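You operate a simulated robot arm through the tools that you are given. There is no shell and no other tool. Be economical: measure what you need, move in short steps, check, and stop when the job is done.

The job below is to be done with a simulated robot arm. You get a single attempt, and the scene is never put back.

Task
Swap the adapters: plug the black one into the blue socket, switch it on and set the dimmer to 1.
Fine: the other adapter goes in the free holder.

It is judged by the outcome, as a careful person would: the job done as asked, and still so three seconds after it is handed in. It fails if anything else is knocked over, pushed out of place, dropped, spilled or broken.

Robot
A 7-joint arm with a two-finger parallel gripper, fixed in place. Base frame: the origin is at the foot of the arm, x ahead of it, y to its left, z up. Units: m, degrees, N and s.
Its first joint turns from -166.0 to 166.0 degrees. Payload 4.4 kg.
The TCP is the grasp point between the finger pads, 0.023 m short of the fingertips. In the tool frame z runs along the fingers and y along their closing line. The gripper opens to 0.094 m. The fingers are 0.038 m wide and 0.01 m thick; the gripper's body (0.054 by 0.096 m) begins 0.039 m behind the TCP.
Orientation is told as [roll, pitch, yaw] about the base's x, y, z axes, in that order, counted from this pose: with the fingers straight down and closing along the base's y, the tool's x points along the base's -x, its y along +y and its z along -z.

Tools
- The arm moves only by the tool apply_moves. Its argument "plan" is a list of rows, each an object of numbers (a shift or turn left out is 0, a gripper value left out holds the last): "dx", "dy", "dz": the shift along the base's x, y, z in m; "rx", "ry", "rz": the turn, a rotation vector about the base's x, y, z in degrees; "grip": the finger opening in m, from 0 to 0.094. In form: [{"dx": .., "dy": .., "dz": .., "rx": .., "ry": .., "rz": .., "grip": ..}, ...]. A call has 1 to 20 rows; each row shifts and turns the commanded pose from where the row before left it. A row lasts 0.2 s, in which the tool goes at most 0.05 m and 8.6 degrees; a call with a longer step from one row to the next is refused whole, and so is a gripper value outside its range. A pose out of reach is approached as far as the arm can. The call stops where the force on the tool passes 40 N (or 10 N more than at its start, if that is more) or the arm is blocked; 0.2 s more then pass. The fingers move at their own pace (about 0.072 m/s each) and stop on an object; they squeeze with about 30 N. The grip force told is the motor's: it shows also when the fingers shut on nothing. Time passes only in rows, and 0.2 s behind the last, so rows that do not move let the fingers close. It gives the time, the measured TCP pose, the force on the tool (base axes), the opening and the grip force at its end, in the units of the frame above (readings bear some noise), and new pictures: "pictures" is both (left out), scene, wrist or none.
- Cameras (640 x 400 px; columns grow to the right, rows downward): "scene" is fixed at [0.2218, 0.5015, 1.3136]; the picture's right is [-0.53, -0.85, 0.00], its down [-0.37, 0.23, -0.90] and it looks along [0.76, -0.48, -0.43] (base axes); focal length 362 px, centre (320, 200). "wrist" rides on the gripper at [0.086, 0.016, -0.075] in the tool frame; the picture's right is [-0.18, 0.98, 0.00], its down [-0.58, -0.11, -0.81] and it looks along [-0.79, -0.15, 0.59] (tool axes); focal length 243 px, centre (320, 200). There is no depth. A picture from a camera that has moved, and an enlarged one, comes with that camera's place and axes in the base frame and with its lens.
- close_up(camera, box): a new picture of the part [left, top, right, bottom] of that camera's present view, enlarged. The clock stands still meanwhile.
- finish_job(): hands the job in; it is judged then, once.

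Go step by step. Nothing tells you positions but the pictures and the camera data: compare them with the known pose of the tool, close in by small moves and look again before you grip or let go. The budget is 120 turns and 200 pictures, counting those below and the enlarged ones. Unless the task says otherwise, let go and move clear before handing in, and close with one line.

The tools are called as name(argument=value, ...) on one line, values as JSON. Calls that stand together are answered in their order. apply_moves: Moves the arm, as the interface text tells. Its arguments: {"type":"object","properties":{"plan":{"type":"array","items":{"type":"object","properties":{"dx":{"type":"number"},"dy":{"type":"number"},"dz":{"type":"number"},"rx":{"type":"number"},"ry":{"type":"number"},"rz":{"type":"number"},"grip":{"type":"number"}}}},"pictures":{"type":"string","enum":["both","scene","wrist","none"]}},"required":["plan"]} The other tools are called the same way: close_up (camera, box) takes an enlarged picture of a part of a camera's view; finish_job () hands the job in.

At the start:

```text
clock: 0.0
tool_pos: [0.5824, 0.1842, 1.1194]
tool_rot: [-0.1, 0.0, 0.0]
ft_force: [-0.4, 0.4, -0.2]
gripper_width: 0.0942
gripper_force: 0.1
```

scene: 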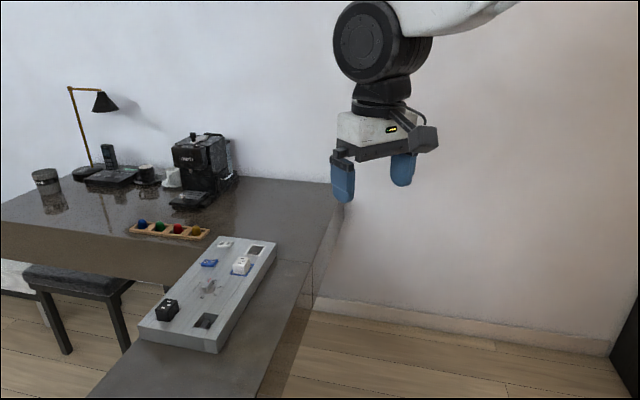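
wrist: 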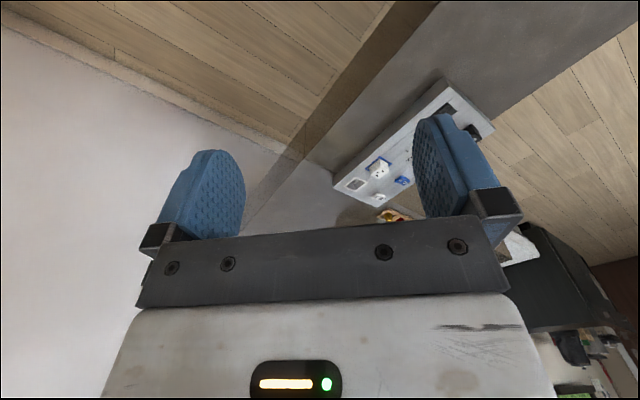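

I see a grey board with a black adapter, a white adapter in what may be the blue socket, and some switches. I'll enlarge it to understand the layout.

close_up(camera="scene", box=[130, 225, 290, 355])

close_up(camera="wrist", box=[320, 70, 500, 220])

```text
3.08 times, centred on (210, 290) of scene
camera zoom: at [0.2218, 0.5015, 1.3136], right [-0.53, -0.85, 0.0], down [-0.37, 0.23, -0.9], along [0.76, -0.48, -0.43], focal length 1115 px, centre (658, -77)
```

zoom: 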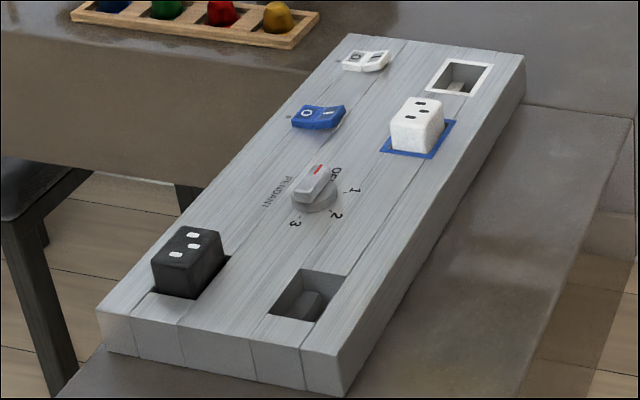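

```text
2.67 times, centred on (410, 145) of wrist
camera zoom: at [0.4961, 0.2012, 1.1929], right [0.18, 0.98, 0.0], down [0.58, -0.11, 0.81], along [0.79, -0.15, -0.59], focal length 647 px, centre (80, 347)
```

zoom: 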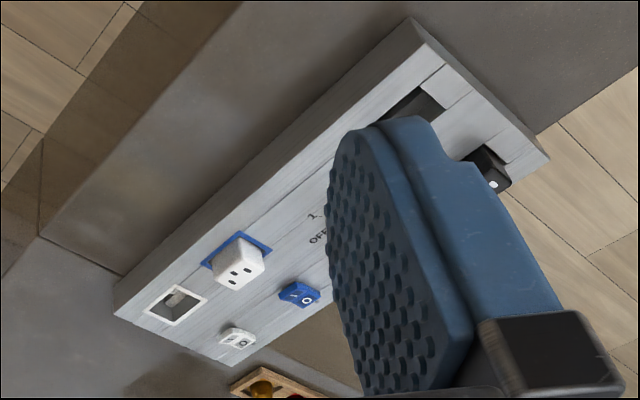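

The white adapter sits in the blue socket and the black one in a holder, with a free holder beside it. The board looks turned about 45° and lies near the reach limit, around x 0.95. I'll turn the tool +45° and move closer to measure.

apply_moves(plan=[{"rz": 7.5, "dx": 0.03, "dz": -0.01}, {"rz": 7.5, "dx": 0.03, "dz": -0.01}, {"rz": 7.5, "dx": 0.03, "dz": -0.01}, {"rz": 7.5, "dx": 0.03, "dz": -0.01}, {"rz": 7.5, "dx": 0.03, "dz": -0.01}, {"rz": 7.5, "dx": 0.03, "dz": -0.01}])

```text
clock: 1.4
tool_pos: [0.7626, 0.1846, 1.0605]
tool_rot: [0.0, -0.1, 45.1]
ft_force: [-0.2, -0.8, -0.3]
gripper_width: 0.0941
gripper_force: 0.0
camera wrist: at [0.6901, 0.1352, 1.1341], right [-0.57, 0.82, 0.0], down [0.49, 0.33, 0.81], along [0.67, 0.46, -0.59], focal length 243 px, centre (320, 200)
```

scene: 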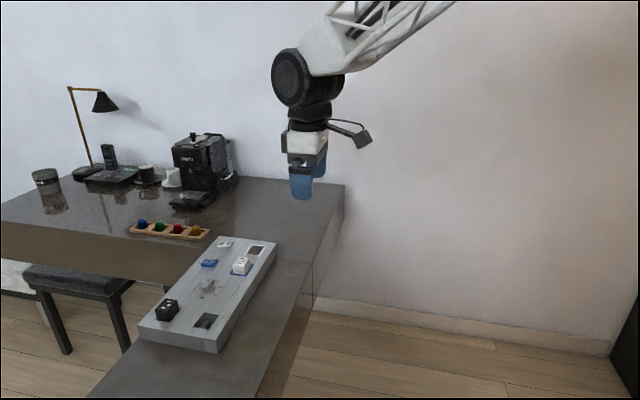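
wrist: 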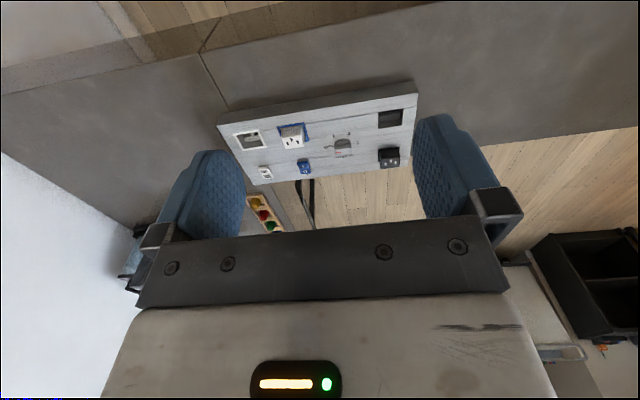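

The board is fully in the wrist view now, so I'll enlarge it for measuring.

close_up(camera="wrist", box=[210, 75, 425, 200])

```text
2.98 times, centred on (318, 138) of wrist
camera zoom: at [0.6901, 0.1352, 1.1341], right [-0.57, 0.82, 0.0], down [0.49, 0.33, 0.81], along [0.67, 0.46, -0.59], focal length 722 px, centre (327, 386)
```

zoom: 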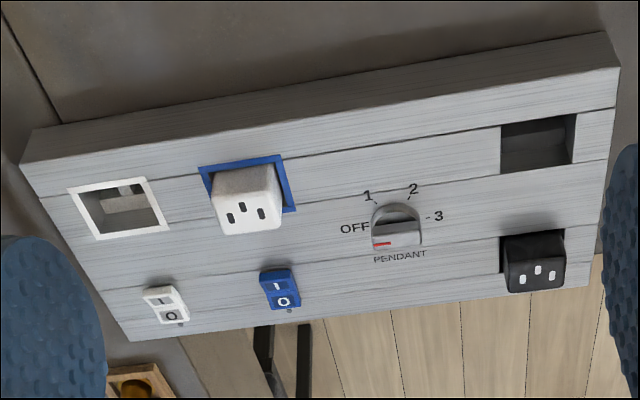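

Two-camera fits agree: the board top is at z≈0.75, the white adapter is near (0.966, 0.266) and the black one near (0.902, 0.46). I'll take tighter close-ups for adapter orientation, the dimmer and the switches.

close_up(camera="wrist", box=[325, 100, 415, 175])

close_up(camera="wrist", box=[230, 115, 320, 190])

close_up(camera="scene", box=[185, 235, 255, 295])

close_up(camera="scene", box=[145, 280, 225, 340])

```text
5.33 times, centred on (370, 138) of wrist
camera zoom: at [0.6901, 0.1352, 1.1341], right [-0.57, 0.82, 0.0], down [0.49, 0.33, 0.81], along [0.67, 0.46, -0.59], focal length 1294 px, centre (53, 533)
```

zoom: 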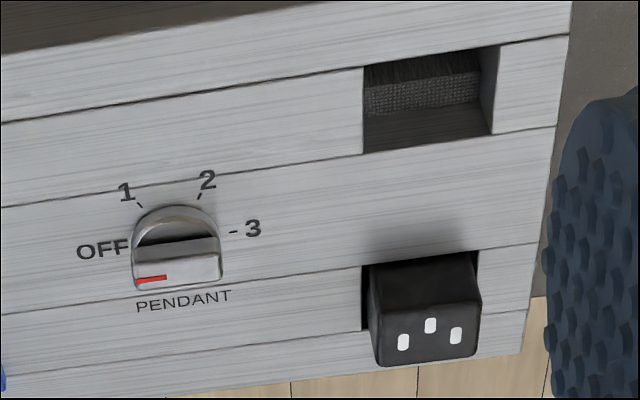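

```text
5.33 times, centred on (275, 152) of wrist
camera zoom: at [0.6901, 0.1352, 1.1341], right [-0.57, 0.82, 0.0], down [0.49, 0.33, 0.81], along [0.67, 0.46, -0.59], focal length 1294 px, centre (560, 453)
```

zoom: 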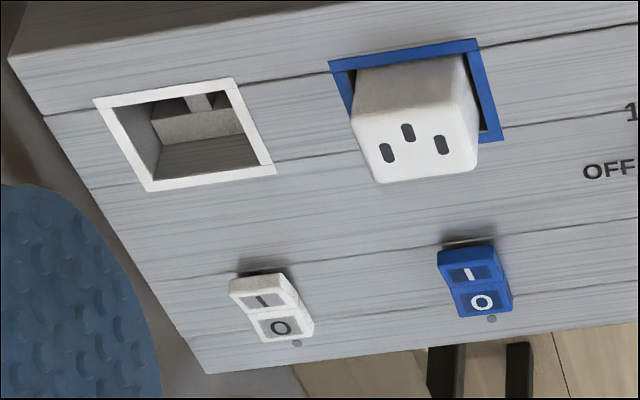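

```text
6.67 times, centred on (220, 265) of scene
camera zoom: at [0.2218, 0.5015, 1.3136], right [-0.53, -0.85, 0.0], down [-0.37, 0.23, -0.9], along [0.76, -0.48, -0.43], focal length 2415 px, centre (987, -233)
```

zoom: 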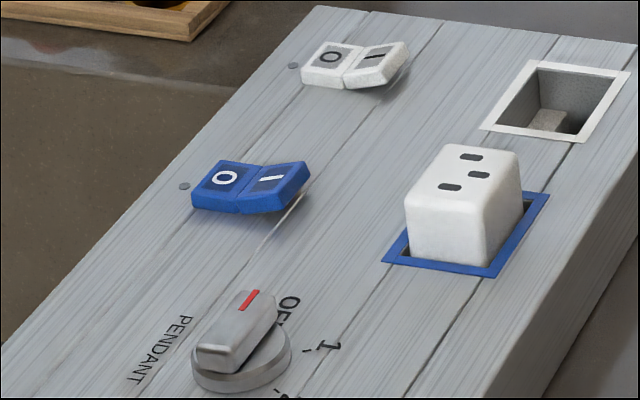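

```text
6.67 times, centred on (185, 310) of scene
camera zoom: at [0.2218, 0.5015, 1.3136], right [-0.53, -0.85, 0.0], down [-0.37, 0.23, -0.9], along [0.76, -0.48, -0.43], focal length 2415 px, centre (1220, -533)
```

zoom: 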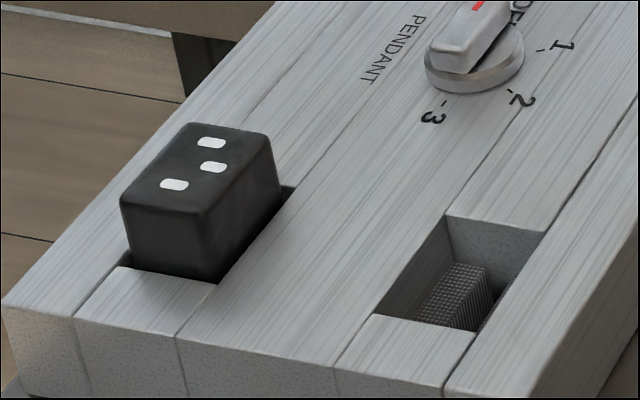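

Both adapters have the same orientation. I estimate the blue socket centre at (0.972, 0.268), the free holder at (0.8425, 0.397), the black adapter at (0.901, 0.457) and the switch at (1.039, 0.332). Next I go above the white adapter with a 15° outward tilt about the board's long axis to gain reach.

apply_moves(plan=[{"dx": 0.026, "dy": 0.0103, "dz": -0.02, "rx": 1.326, "ry": -1.326, "grip": 0.07}, {"dx": 0.026, "dy": 0.0103, "dz": -0.02, "rx": 1.326, "ry": -1.326}, {"dx": 0.026, "dy": 0.0103, "dz": -0.02, "rx": 1.326, "ry": -1.326}, {"dx": 0.026, "dy": 0.0103, "dz": -0.02, "rx": 1.326, "ry": -1.326}, {"dx": 0.026, "dy": 0.0103, "dz": -0.02, "rx": 1.326, "ry": -1.326}, {"dx": 0.026, "dy": 0.0103, "dz": -0.02, "rx": 1.326, "ry": -1.326}, {"dx": 0.026, "dy": 0.0103, "dz": -0.02, "rx": 1.326, "ry": -1.326}, {"dx": 0.026, "dy": 0.0103, "dz": -0.02, "rx": 1.326, "ry": -1.326}, {}])

```text
clock: 3.4
tool_pos: [0.9723, 0.266, 0.8995]
tool_rot: [0.0, -15.1, 45.0]
ft_force: [-0.2, 0.2, -0.4]
gripper_width: 0.0703
gripper_force: 0.1
camera wrist: at [0.8876, 0.2058, 0.9483], right [-0.57, 0.82, 0.05], down [0.33, 0.17, 0.93], along [0.76, 0.54, -0.37], focal length 243 px, centre (320, 200)
```

scene: 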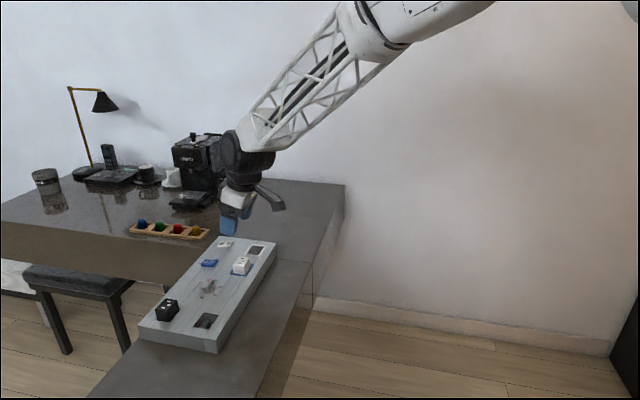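
wrist: 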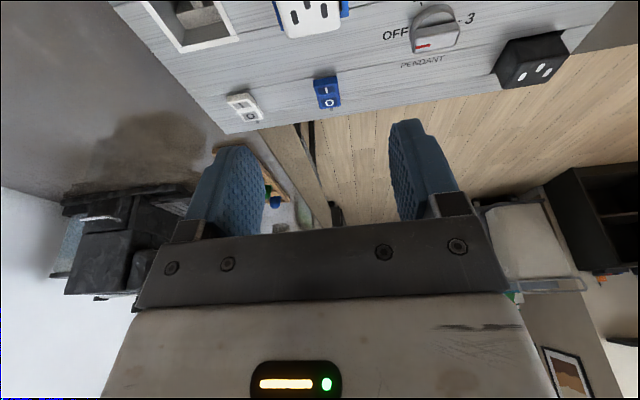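

The tilted pose is reachable. I'll descend to just above the adapter and look again.

apply_moves(plan=[{"dz": -0.03, "dx": -0.001, "dy": 0.001}, {"dz": -0.03}, {"dz": -0.03}, {}])

close_up(camera="scene", box=[190, 205, 290, 290])

```text
clock: 4.4
tool_pos: [0.9704, 0.2674, 0.8094]
tool_rot: [0.0, -15.1, 45.0]
ft_force: [0.1, -0.3, -0.2]
gripper_width: 0.0698
gripper_force: 0.0
camera wrist: at [0.8862, 0.2066, 0.8577], right [-0.57, 0.82, 0.05], down [0.33, 0.17, 0.93], along [0.76, 0.54, -0.37], focal length 243 px, centre (320, 200)
```

scene: 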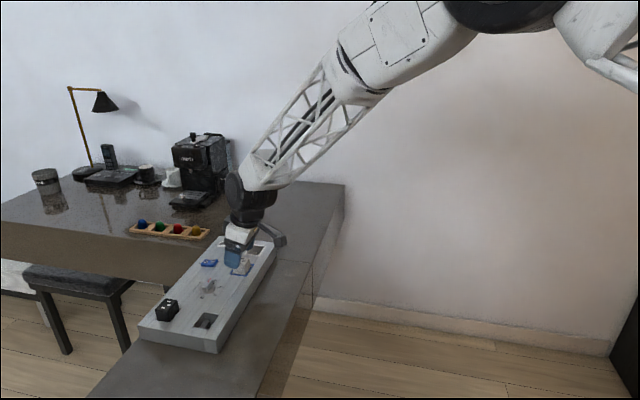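
wrist: 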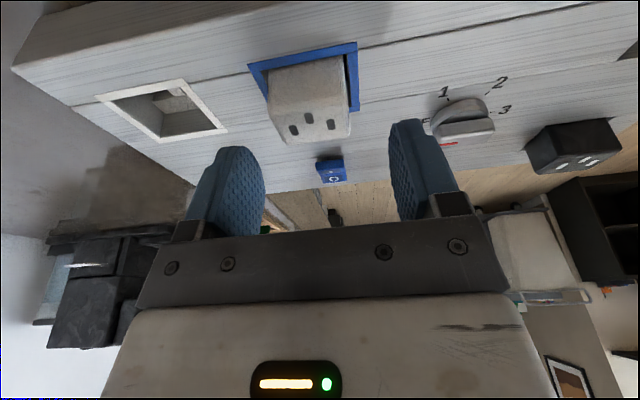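

```text
4.71 times, centred on (240, 248) of scene
camera zoom: at [0.2218, 0.5015, 1.3136], right [-0.53, -0.85, 0.0], down [-0.37, 0.23, -0.9], along [0.76, -0.48, -0.43], focal length 1705 px, centre (696, -24)
```

zoom: 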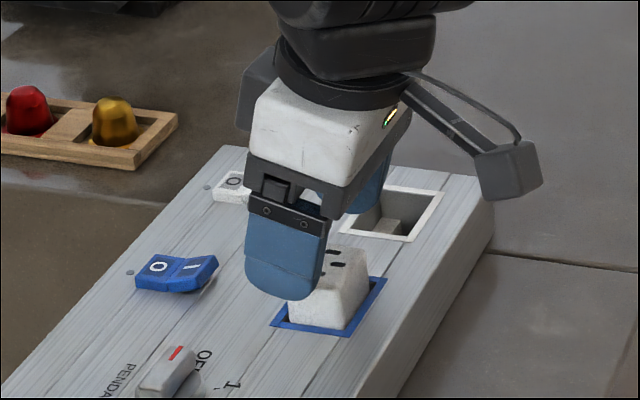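

The adapter is centred under the fingers to about 1–2 mm. I'll descend to z≈0.782 and grip it.

apply_moves(plan=[{"dz": -0.014, "dx": -0.002, "dy": -0.002}, {"dz": -0.013}, {}, {"grip": 0.02}, {"grip": 0.02}, {"grip": 0.02}])

close_up(camera="scene", box=[190, 205, 290, 290])

```text
clock: 5.8
tool_pos: [0.968, 0.2646, 0.7821]
tool_rot: [0.0, -15.1, 45.0]
ft_force: [11.2, -12.7, 1.1]
gripper_width: 0.0393
gripper_force: 30.2
camera wrist: at [0.8841, 0.2043, 0.8309], right [-0.57, 0.82, 0.05], down [0.33, 0.17, 0.93], along [0.76, 0.54, -0.36], focal length 243 px, centre (320, 200)
```

scene: 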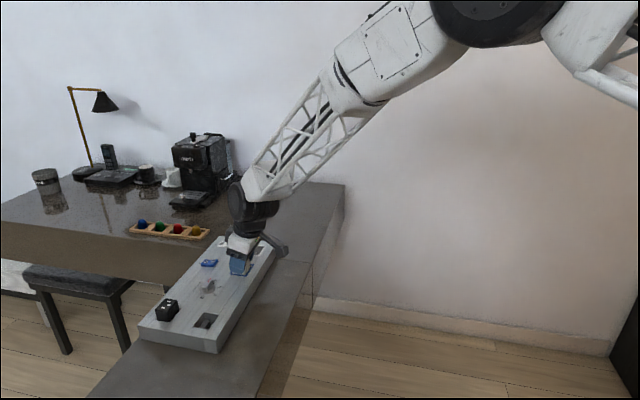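
wrist: 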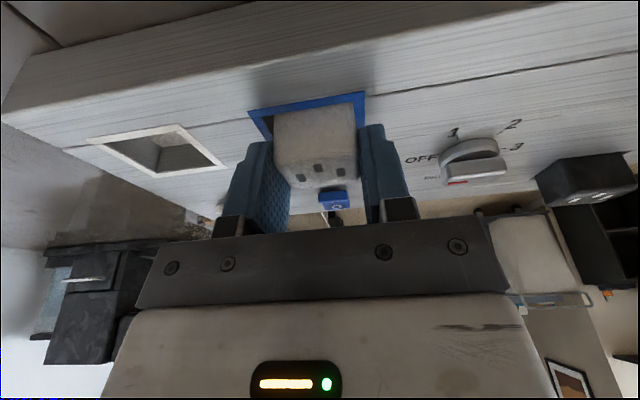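

```text
4.71 times, centred on (240, 248) of scene
camera zoom: at [0.2218, 0.5015, 1.3136], right [-0.53, -0.85, 0.0], down [-0.37, 0.23, -0.9], along [0.76, -0.48, -0.43], focal length 1705 px, centre (696, -24)
```

zoom: 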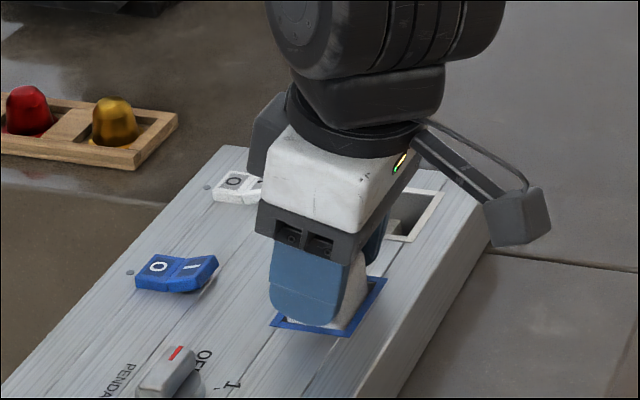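

It's gripped at 39 mm with a sideways load of about 17 N along the board. I'll shift slightly to relieve it before pulling.

apply_moves(plan=[{"dx": 0.0012, "dy": -0.0012}, {}], pictures="none")

```text
clock: 6.4
tool_pos: [0.9675, 0.264, 0.7827]
tool_rot: [0.0, -15.1, 45.0]
ft_force: [-0.9, -0.9, 4.3]
gripper_width: 0.0392
gripper_force: 30.3
```

The load is relieved, so I'll lift straight up slowly.

apply_moves(plan=[{"dz": 0.005}, {"dz": 0.01}, {"dz": 0.015}, {"dz": 0.02}, {"dz": 0.02}, {}])

close_up(camera="scene", box=[190, 185, 290, 290])

```text
clock: 7.8
tool_pos: [0.9683, 0.2625, 0.8519]
tool_rot: [0.1, -15.0, 45.0]
ft_force: [0.4, -0.7, -0.3]
gripper_width: 0.0201
gripper_force: 0.2
camera wrist: at [0.8842, 0.2039, 0.9009], right [-0.57, 0.82, 0.05], down [0.33, 0.17, 0.93], along [0.75, 0.54, -0.37], focal length 243 px, centre (320, 200)
```

scene: 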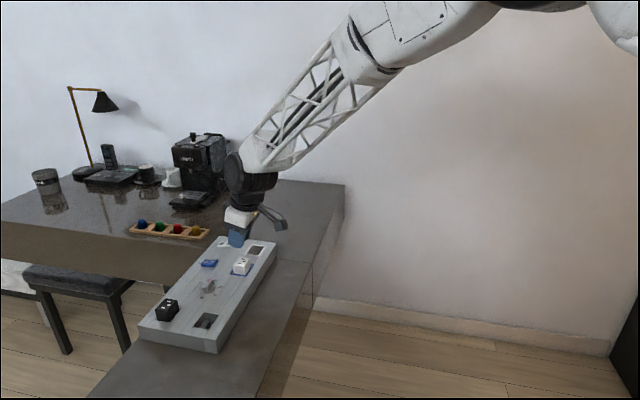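
wrist: 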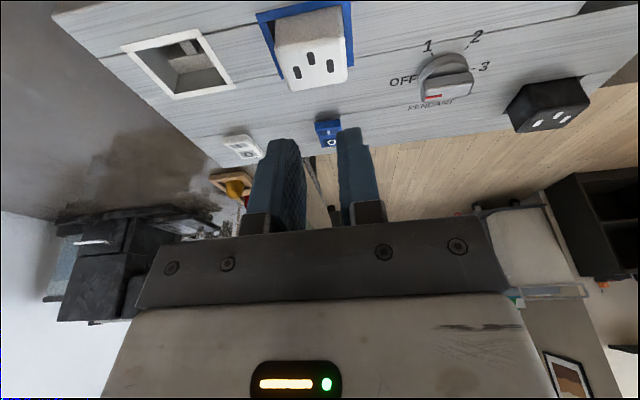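

```text
3.81 times, centred on (240, 238) of scene
camera zoom: at [0.2218, 0.5015, 1.3136], right [-0.53, -0.85, 0.0], down [-0.37, 0.23, -0.9], along [0.76, -0.48, -0.43], focal length 1380 px, centre (625, 57)
```

zoom: 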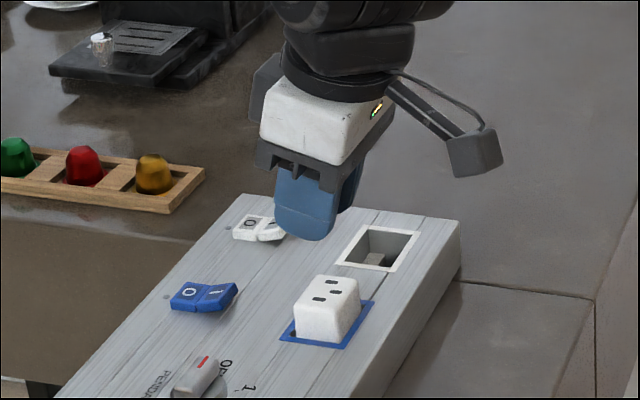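

The adapter slipped out of the fingers and is still seated. I need a deeper, flatter grip, so I'll test whether the arm reaches here with the tool vertical.

apply_moves(plan=[{"rx": -3.5, "ry": 3.5, "grip": 0.065, "dx": 0.003, "dy": 0.003}, {"rx": -3.5, "ry": 3.5, "dz": -0.015}, {"rx": -3.6, "ry": 3.6, "dz": -0.015}, {}, {}])

```text
clock: 9.0
tool_pos: [0.9708, 0.2671, 0.8217]
tool_rot: [0.0, 0.1, 45.0]
ft_force: [-0.1, -0.3, 0.7]
gripper_width: 0.0651
gripper_force: 0.1
camera wrist: at [0.8994, 0.2183, 0.8958], right [-0.56, 0.83, 0.0], down [0.49, 0.33, 0.81], along [0.67, 0.46, -0.59], focal length 243 px, centre (320, 200)
```

scene: 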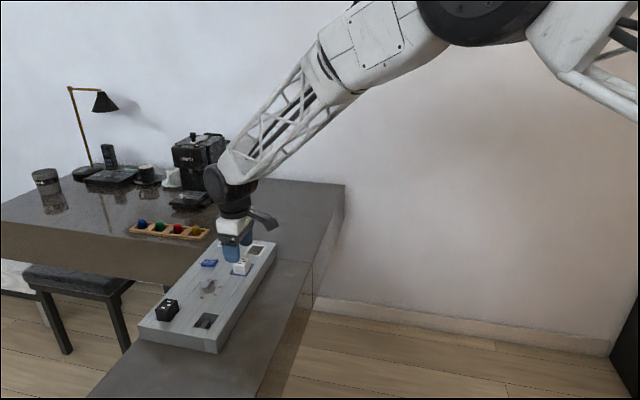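
wrist: 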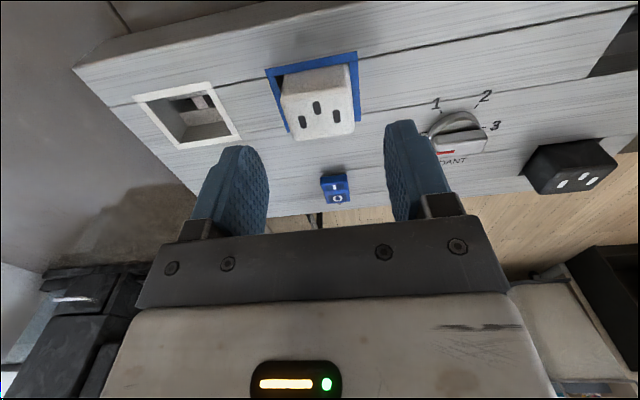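

Vertical is reachable. I'll take one close look for centring before descending.

close_up(camera="wrist", box=[250, 40, 390, 160])

close_up(camera="scene", box=[205, 220, 275, 285])

```text
3.33 times, centred on (320, 100) of wrist
camera zoom: at [0.8994, 0.2183, 0.8958], right [-0.56, 0.83, 0.0], down [0.49, 0.33, 0.81], along [0.67, 0.46, -0.59], focal length 809 px, centre (320, 533)
```

zoom: 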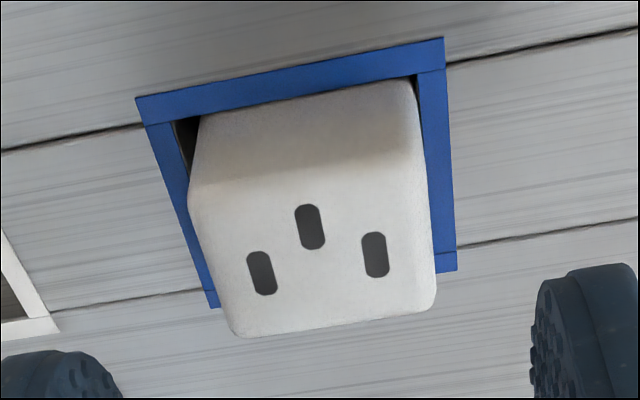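

```text
6.15 times, centred on (240, 252) of scene
camera zoom: at [0.2218, 0.5015, 1.3136], right [-0.53, -0.85, 0.0], down [-0.37, 0.23, -0.9], along [0.76, -0.48, -0.43], focal length 2230 px, centre (812, -123)
```

zoom: 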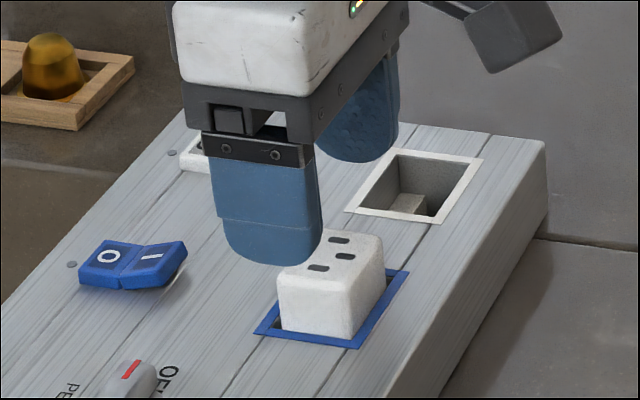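

The adapter sits about 4 mm toward the near edge and 1 mm along from the grip line. I'll correct for that, descend to z≈0.777 and grip.

apply_moves(plan=[{"dx": -0.0023, "dy": -0.0037, "dz": -0.02}, {"dz": -0.0147}, {"dz": -0.01}, {}, {"grip": 0.025}, {"grip": 0.025}, {"grip": 0.025}], pictures="wrist")

close_up(camera="scene", box=[205, 220, 275, 285])

```text
clock: 10.6
tool_pos: [0.9695, 0.2634, 0.7777]
tool_rot: [-0.1, -0.1, 45.0]
ft_force: [0.9, -0.1, 0.6]
gripper_width: 0.0397
gripper_force: 30.4
camera wrist: at [0.897, 0.2146, 0.8508], right [-0.56, 0.83, 0.0], down [0.49, 0.33, 0.81], along [0.67, 0.46, -0.59], focal length 243 px, centre (320, 200)
```

wrist: 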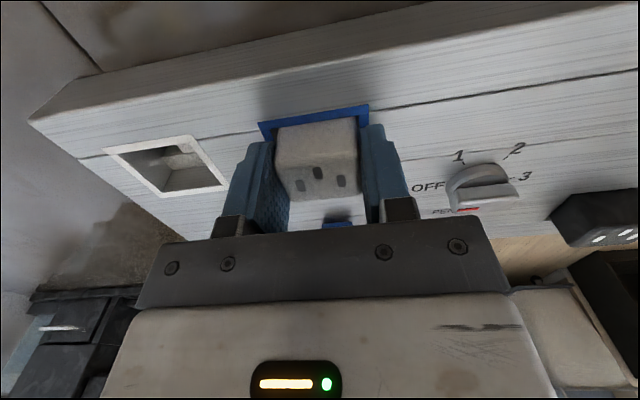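

```text
6.15 times, centred on (240, 252) of scene
camera zoom: at [0.2218, 0.5015, 1.3136], right [-0.53, -0.85, 0.0], down [-0.37, 0.23, -0.9], along [0.76, -0.48, -0.43], focal length 2230 px, centre (812, -123)
```

zoom: 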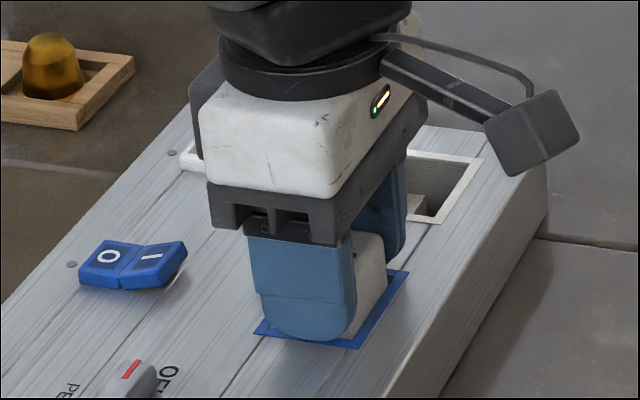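

It's a centred grip with no side load. I'll lift slowly and watch the force.

apply_moves(plan=[{"dz": 0.001, "grip": 0.0}, {"dz": 0.002}, {"dz": 0.002}], pictures="none")

```text
clock: 11.4
tool_pos: [0.9696, 0.2635, 0.7813]
tool_rot: [0.0, -0.1, 44.9]
ft_force: [-0.5, 1.3, -0.5]
gripper_width: 0.0394
gripper_force: 30.0
```

apply_moves(plan=[{"dz": 0.003}, {"dz": 0.004}, {}], pictures="wrist")

close_up(camera="scene", box=[205, 220, 275, 285])

```text
clock: 12.2
tool_pos: [0.9691, 0.2637, 0.7888]
tool_rot: [0.0, 0.0, 45.0]
ft_force: [0.6, -0.1, -0.9]
gripper_width: 0.0394
gripper_force: 30.1
camera wrist: at [0.8968, 0.2149, 0.8629], right [-0.56, 0.83, 0.0], down [0.49, 0.33, 0.81], along [0.67, 0.46, -0.59], focal length 243 px, centre (320, 200)
```

wrist: 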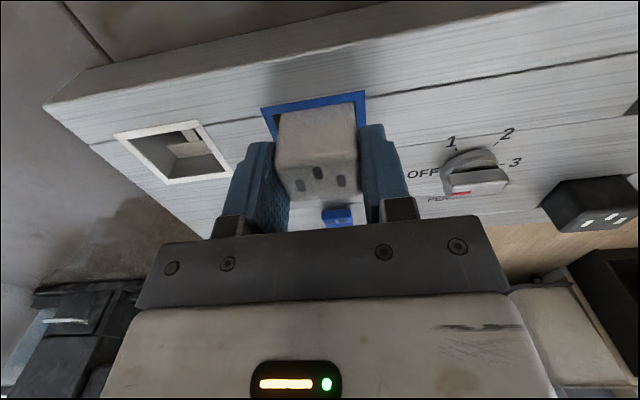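

```text
6.15 times, centred on (240, 252) of scene
camera zoom: at [0.2218, 0.5015, 1.3136], right [-0.53, -0.85, 0.0], down [-0.37, 0.23, -0.9], along [0.76, -0.48, -0.43], focal length 2230 px, centre (812, -123)
```

zoom: 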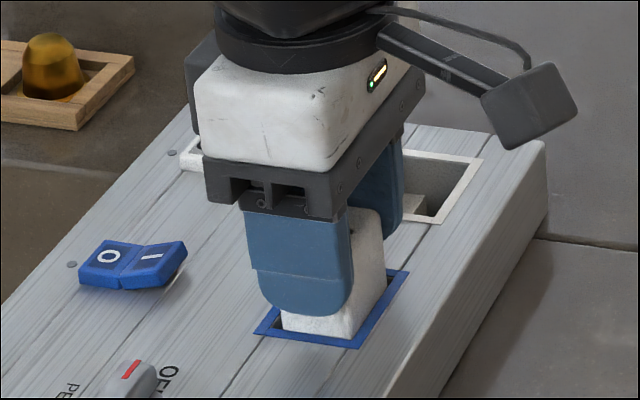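

The adapter is rising with the fingers. I'll keep lifting.

apply_moves(plan=[{"dz": 0.008}, {"dz": 0.01}, {"dz": 0.012}, {"dz": 0.015}, {"dz": 0.015}, {}], pictures="wrist")

close_up(camera="scene", box=[190, 190, 290, 290])

```text
clock: 13.6
tool_pos: [0.9679, 0.2625, 0.85]
tool_rot: [0.0, 0.0, 45.0]
ft_force: [-0.5, -0.3, -0.9]
gripper_width: 0.0392
gripper_force: 29.8
camera wrist: at [0.8967, 0.2151, 0.9233], right [-0.56, 0.83, 0.0], down [0.49, 0.33, 0.81], along [0.67, 0.46, -0.59], focal length 243 px, centre (320, 200)
```

wrist: 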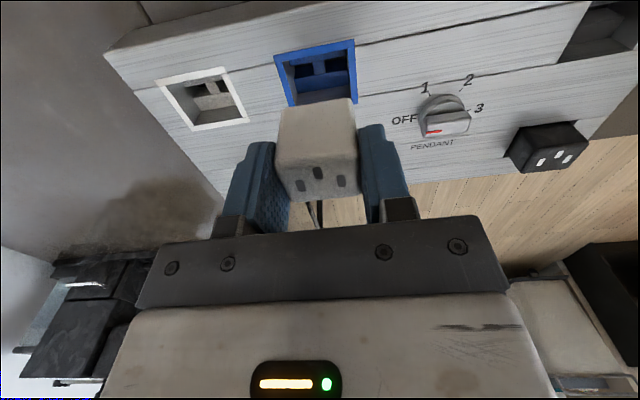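

```text
4.00 times, centred on (240, 240) of scene
camera zoom: at [0.2218, 0.5015, 1.3136], right [-0.53, -0.85, 0.0], down [-0.37, 0.23, -0.9], along [0.76, -0.48, -0.43], focal length 1449 px, centre (640, 40)
```

zoom: 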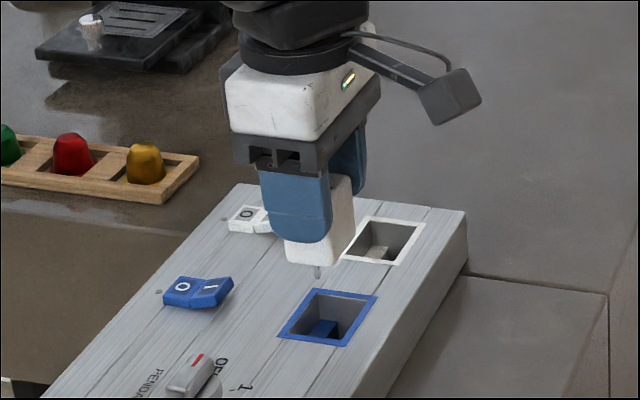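

The adapter is free and the empty blue socket is visible. I'll carry the adapter along the board to above the free holder at (-0.132, +0.131) relative.

apply_moves(plan=[{"dx": -0.022, "dy": 0.0218, "dz": 0.005}, {"dx": -0.022, "dy": 0.0218}, {"dx": -0.022, "dy": 0.0218}, {"dx": -0.022, "dy": 0.0218}, {"dx": -0.022, "dy": 0.0218}, {"dx": -0.0218, "dy": 0.022}, {}, {}], pictures="wrist")

close_up(camera="scene", box=[140, 250, 240, 350])

close_up(camera="wrist", box=[240, 20, 400, 220])

```text
clock: 15.4
tool_pos: [0.836, 0.3947, 0.8545]
tool_rot: [0.0, -0.1, 45.0]
ft_force: [0.4, 0.2, -0.1]
gripper_width: 0.0396
gripper_force: 29.8
camera wrist: at [0.7645, 0.3454, 0.9286], right [-0.56, 0.83, 0.0], down [0.49, 0.33, 0.81], along [0.67, 0.46, -0.59], focal length 243 px, centre (320, 200)
```

wrist: 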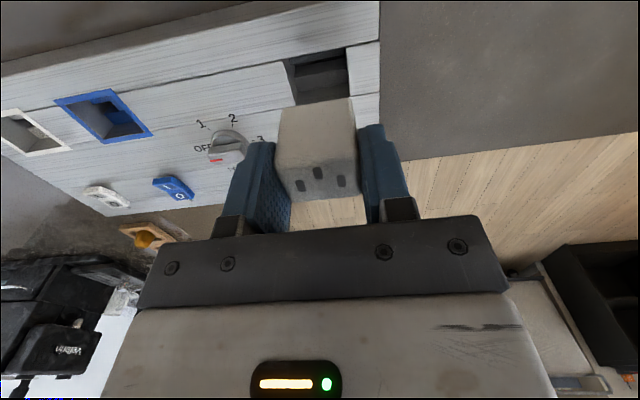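

```text
4.00 times, centred on (190, 300) of scene
camera zoom: at [0.2218, 0.5015, 1.3136], right [-0.53, -0.85, 0.0], down [-0.37, 0.23, -0.9], along [0.76, -0.48, -0.43], focal length 1449 px, centre (840, -200)
```

zoom: 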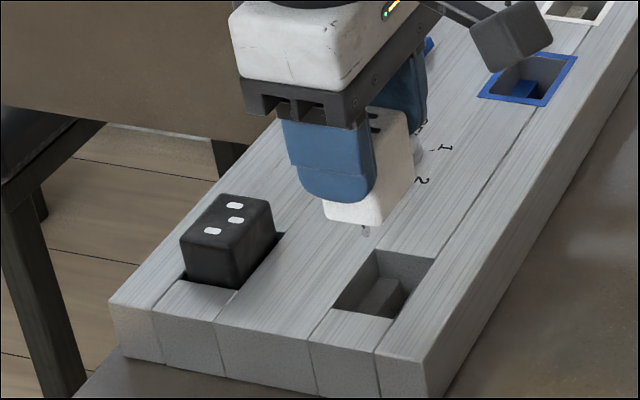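

```text
2.00 times, centred on (320, 120) of wrist
camera zoom: at [0.7645, 0.3454, 0.9286], right [-0.56, 0.83, 0.0], down [0.49, 0.33, 0.81], along [0.67, 0.46, -0.59], focal length 485 px, centre (320, 360)
```

zoom: 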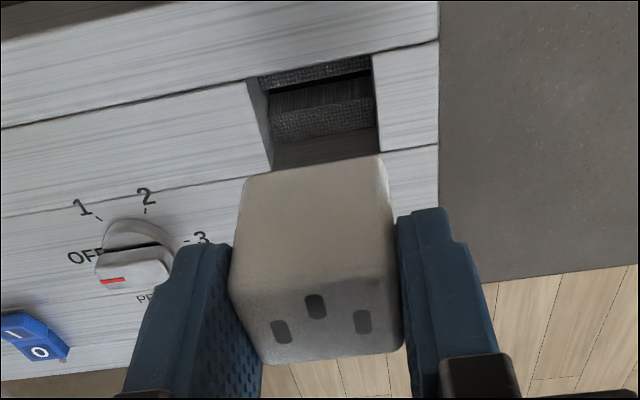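

The holder hole measures (0.8415, 0.397), and the adapter-to-hole offset matches the earlier adapter-to-socket offset within about 2 mm. I'll lower to just above the hole and check.

apply_moves(plan=[{"dz": -0.01}, {"dz": -0.015}, {"dz": -0.01}, {}], pictures="none")

close_up(camera="scene", box=[165, 270, 245, 340])

close_up(camera="wrist", box=[240, 40, 400, 220])

```text
clock: 16.4
tool_pos: [0.837, 0.3939, 0.8195]
tool_rot: [0.0, -0.1, 45.1]
ft_force: [-0.5, -0.8, -0.5]
gripper_width: 0.0395
gripper_force: 29.7
```

```text
5.71 times, centred on (205, 305) of scene
camera zoom: at [0.2218, 0.5015, 1.3136], right [-0.53, -0.85, 0.0], down [-0.37, 0.23, -0.9], along [0.76, -0.48, -0.43], focal length 2070 px, centre (977, -400)
```

zoom: 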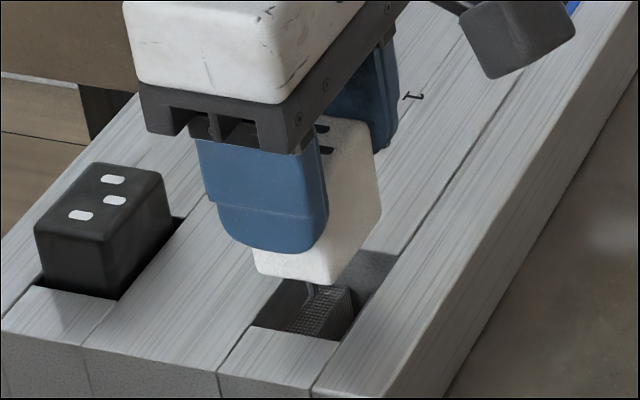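

```text
2.22 times, centred on (320, 130) of wrist
camera zoom: at [0.7652, 0.3454, 0.8936], right [-0.56, 0.83, 0.0], down [0.49, 0.33, 0.81], along [0.67, 0.46, -0.59], focal length 539 px, centre (320, 356)
```

zoom: 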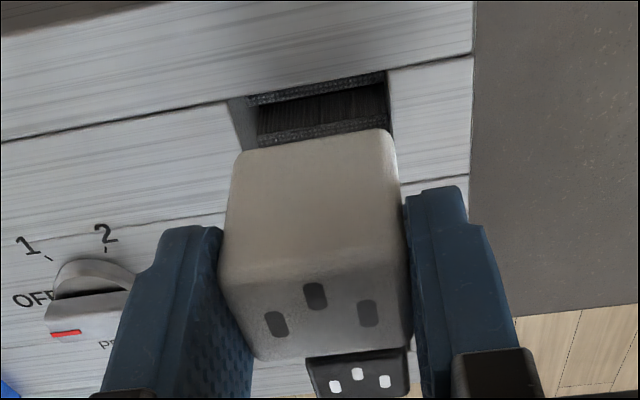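

The two-view fit puts the adapter bottom at z≈0.774, centred across the hole but about 1.5 mm short along the board. I'll correct that and lower gently.

apply_moves(plan=[{"dx": 0.001, "dy": -0.001}, {"dz": -0.008}, {"dz": -0.006}, {"dz": -0.005}, {"dz": -0.005}, {}], pictures="none")

close_up(camera="scene", box=[165, 270, 245, 340])

close_up(camera="wrist", box=[240, 40, 400, 220])

```text
clock: 17.8
tool_pos: [0.8383, 0.3931, 0.7954]
tool_rot: [-0.1, 0.0, 45.1]
ft_force: [-0.4, -0.5, -0.8]
gripper_width: 0.0393
gripper_force: 29.9
```

```text
5.71 times, centred on (205, 305) of scene
camera zoom: at [0.2218, 0.5015, 1.3136], right [-0.53, -0.85, 0.0], down [-0.37, 0.23, -0.9], along [0.76, -0.48, -0.43], focal length 2070 px, centre (977, -400)
```

zoom: 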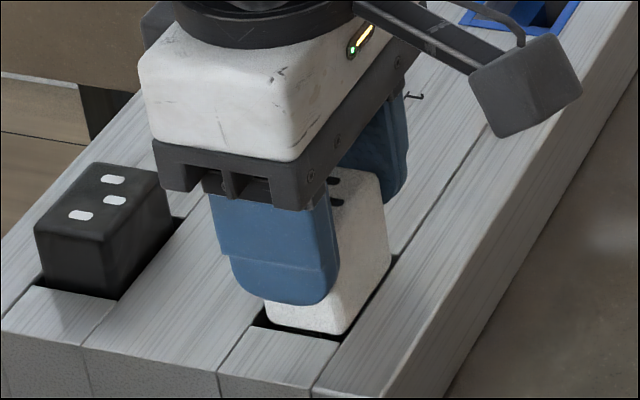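

```text
2.22 times, centred on (320, 130) of wrist
camera zoom: at [0.7661, 0.3447, 0.8688], right [-0.56, 0.83, 0.0], down [0.49, 0.33, 0.81], along [0.67, 0.46, -0.59], focal length 539 px, centre (320, 356)
```

zoom: 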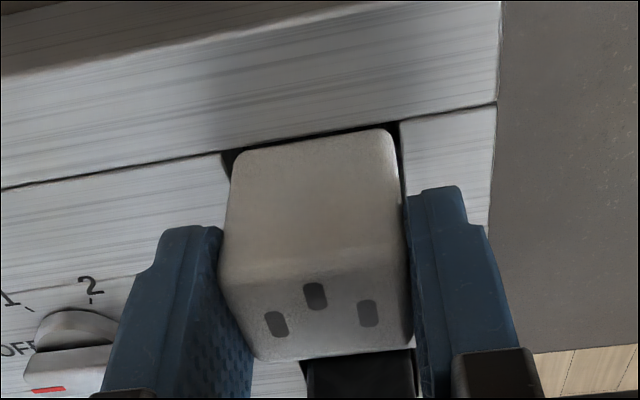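

The adapter is entering the holder cleanly with no force. I'll continue down in small steps.

apply_moves(plan=[{"dz": -0.005}, {"dz": -0.005}, {"dz": -0.004}, {"dz": -0.003}, {}], pictures="none")

close_up(camera="scene", box=[165, 270, 245, 340])

```text
clock: 19.0
tool_pos: [0.8381, 0.3928, 0.7784]
tool_rot: [0.0, -0.1, 45.0]
ft_force: [7.3, 6.1, 2.3]
gripper_width: 0.0394
gripper_force: 29.9
```

```text
5.71 times, centred on (205, 305) of scene
camera zoom: at [0.2218, 0.5015, 1.3136], right [-0.53, -0.85, 0.0], down [-0.37, 0.23, -0.9], along [0.76, -0.48, -0.43], focal length 2070 px, centre (977, -400)
```

zoom: 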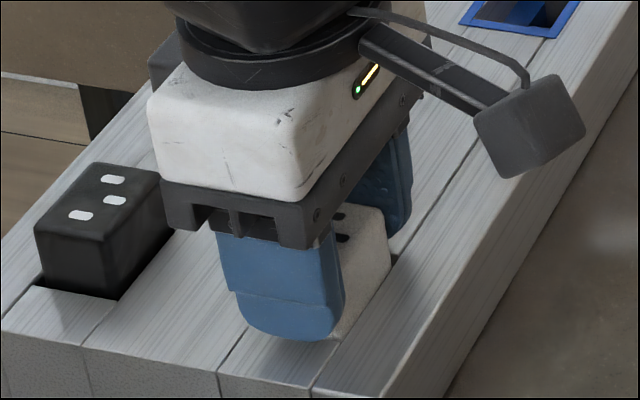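

It's nearly seated with a small sideways push toward +w. I'll comply by 1 mm and press slightly further.

apply_moves(plan=[{"dx": 0.001, "dy": 0.001}, {"dz": -0.0015}, {}], pictures="none")

```text
clock: 19.8
tool_pos: [0.8396, 0.3943, 0.7767]
tool_rot: [0.0, -0.2, 44.9]
ft_force: [-3.3, -2.1, 11.1]
gripper_width: 0.0395
gripper_force: 30.3
```

It's bottomed out with 11 N upward, so it's seated. I'll release and lift.

apply_moves(plan=[{"grip": 0.06}, {"grip": 0.06}, {"dz": 0.02}, {"dz": 0.03}, {"dz": 0.03}, {}], pictures="wrist")

close_up(camera="scene", box=[140, 260, 240, 350])

```text
clock: 21.2
tool_pos: [0.8391, 0.3942, 0.857]
tool_rot: [0.0, -0.1, 44.9]
ft_force: [0.2, -0.2, -0.6]
gripper_width: 0.0599
gripper_force: 0.1
camera wrist: at [0.7669, 0.346, 0.931], right [-0.56, 0.83, 0.0], down [0.49, 0.33, 0.81], along [0.67, 0.46, -0.59], focal length 243 px, centre (320, 200)
```

wrist: 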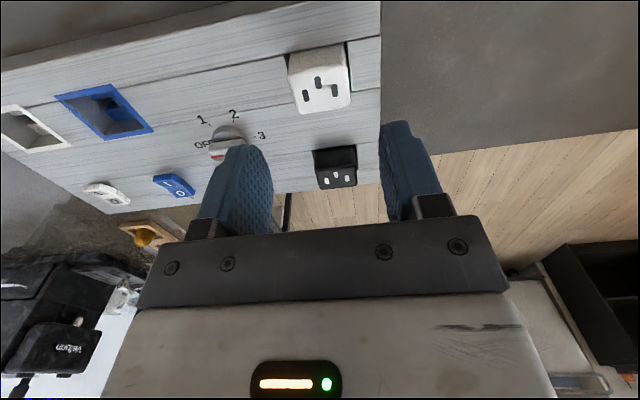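

```text
4.44 times, centred on (190, 305) of scene
camera zoom: at [0.2218, 0.5015, 1.3136], right [-0.53, -0.85, 0.0], down [-0.37, 0.23, -0.9], along [0.76, -0.48, -0.43], focal length 1610 px, centre (898, -267)
```

zoom: 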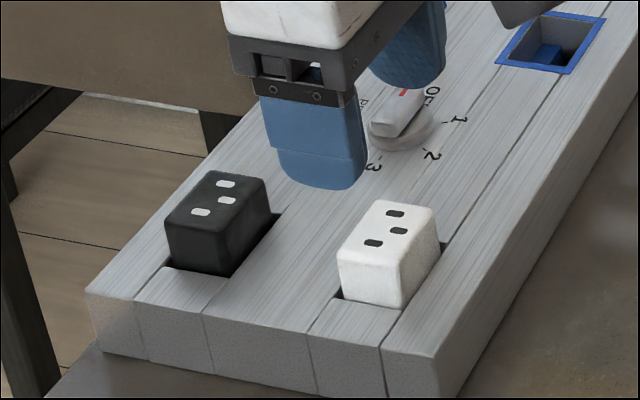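

White is in the free holder, sitting like the black one. The black adapter is offset (+0.0635, +0.0645) from it, so I'll move above it.

apply_moves(plan=[{"dx": 0.021, "dy": 0.0215}, {"dx": 0.021, "dy": 0.0215}, {"dx": 0.0215, "dy": 0.0215}, {"dz": -0.02}, {"dz": -0.015}, {}], pictures="wrist")

close_up(camera="wrist", box=[240, 30, 400, 180])

close_up(camera="scene", box=[130, 260, 230, 350])

```text
clock: 22.6
tool_pos: [0.9023, 0.4585, 0.8218]
tool_rot: [-0.1, -0.1, 45.0]
ft_force: [-0.9, -1.2, 0.4]
gripper_width: 0.06
gripper_force: 0.1
camera wrist: at [0.8307, 0.41, 0.8955], right [-0.56, 0.83, 0.0], down [0.49, 0.33, 0.81], along [0.67, 0.46, -0.59], focal length 243 px, centre (320, 200)
```

wrist: 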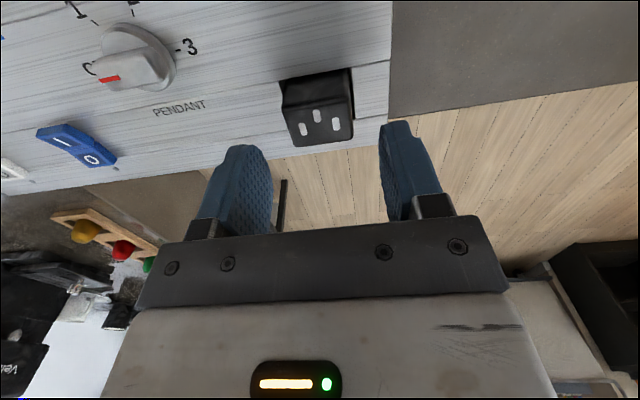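

```text
2.67 times, centred on (320, 105) of wrist
camera zoom: at [0.8307, 0.41, 0.8955], right [-0.56, 0.83, 0.0], down [0.49, 0.33, 0.81], along [0.67, 0.46, -0.59], focal length 647 px, centre (320, 453)
```

zoom: 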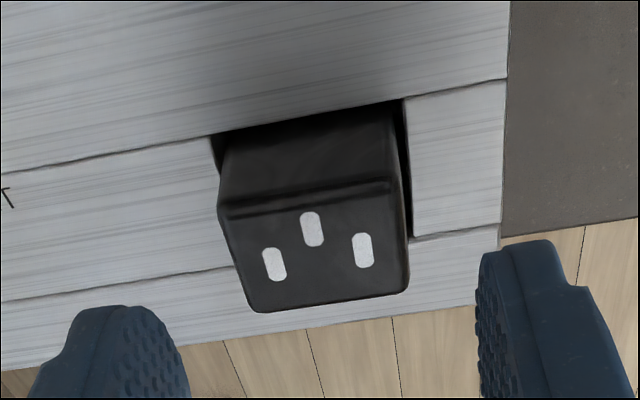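

```text
4.44 times, centred on (180, 305) of scene
camera zoom: at [0.2218, 0.5015, 1.3136], right [-0.53, -0.85, 0.0], down [-0.37, 0.23, -0.9], along [0.76, -0.48, -0.43], focal length 1610 px, centre (942, -267)
```

zoom: 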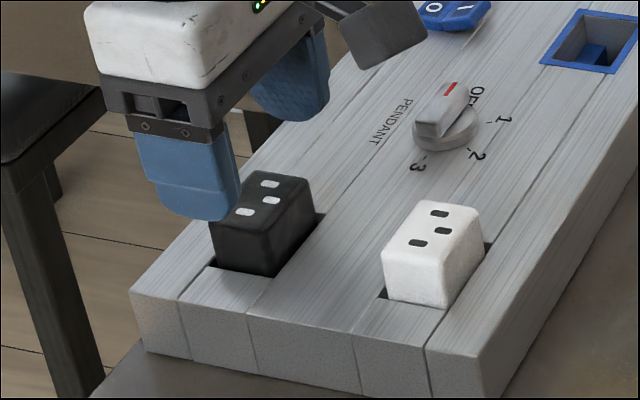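

Compared with the white-adapter reference view, the black one needs about +1 mm in each board axis. I'll correct, descend and grip.

apply_moves(plan=[{"dx": 0.0014, "dz": -0.02}, {"dz": -0.0148}, {"dz": -0.01}, {}, {"grip": 0.02}, {"grip": 0.02}, {"grip": 0.0}], pictures="wrist")

close_up(camera="scene", box=[130, 260, 230, 350])

```text
clock: 24.2
tool_pos: [0.9047, 0.4593, 0.7772]
tool_rot: [0.0, -0.1, 45.0]
ft_force: [-0.3, 0.2, 0.7]
gripper_width: 0.0398
gripper_force: 29.9
camera wrist: at [0.8318, 0.4101, 0.851], right [-0.56, 0.83, 0.0], down [0.49, 0.33, 0.81], along [0.67, 0.46, -0.59], focal length 243 px, centre (320, 200)
```

wrist: 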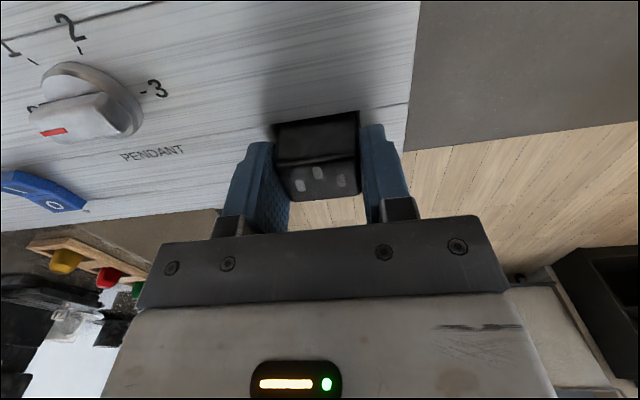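

```text
4.44 times, centred on (180, 305) of scene
camera zoom: at [0.2218, 0.5015, 1.3136], right [-0.53, -0.85, 0.0], down [-0.37, 0.23, -0.9], along [0.76, -0.48, -0.43], focal length 1610 px, centre (942, -267)
```

zoom: 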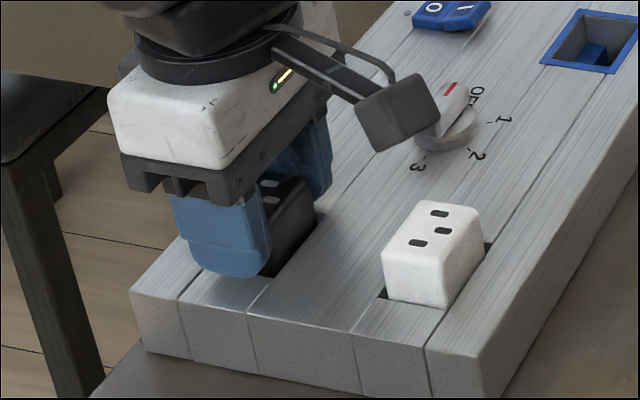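

The grip geometry on the black adapter matches the white one exactly, so the target TCP over the blue socket is (0.9695, 0.2635). I'll lift slowly.

apply_moves(plan=[{"dz": 0.002}, {"dz": 0.003}, {"dz": 0.005}, {"dz": 0.008}, {"dz": 0.012}, {"dz": 0.015}, {"dz": 0.015}, {"dz": 0.018}, {}, {}], pictures="wrist")

close_up(camera="scene", box=[130, 240, 240, 350])

```text
clock: 26.4
tool_pos: [0.9045, 0.4585, 0.8545]
tool_rot: [0.0, -0.1, 44.9]
ft_force: [-0.2, -1.2, -0.3]
gripper_width: 0.0393
gripper_force: 30.5
camera wrist: at [0.832, 0.4099, 0.9286], right [-0.56, 0.83, 0.0], down [0.49, 0.33, 0.81], along [0.67, 0.46, -0.59], focal length 243 px, centre (320, 200)
```

wrist: 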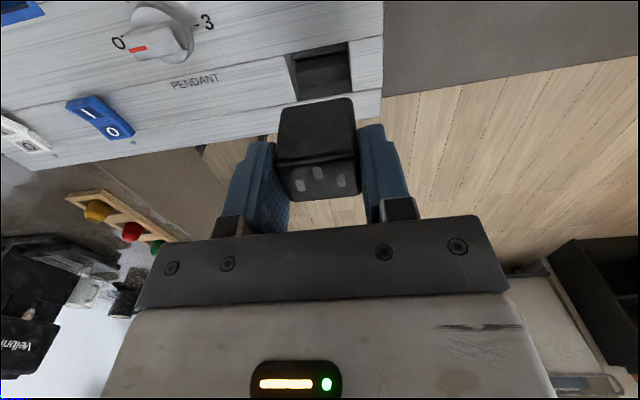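

```text
3.64 times, centred on (185, 295) of scene
camera zoom: at [0.2218, 0.5015, 1.3136], right [-0.53, -0.85, 0.0], down [-0.37, 0.23, -0.9], along [0.76, -0.48, -0.43], focal length 1318 px, centre (811, -146)
```

zoom: 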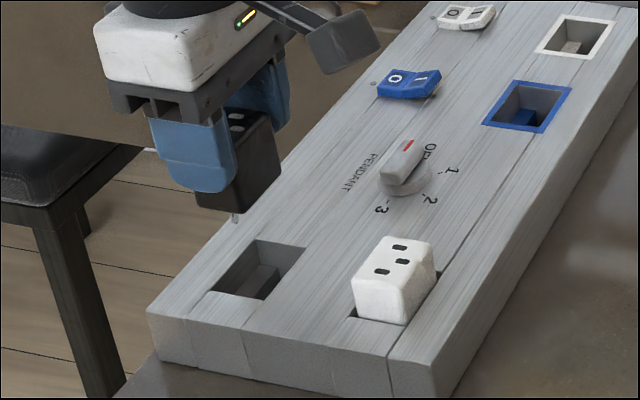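

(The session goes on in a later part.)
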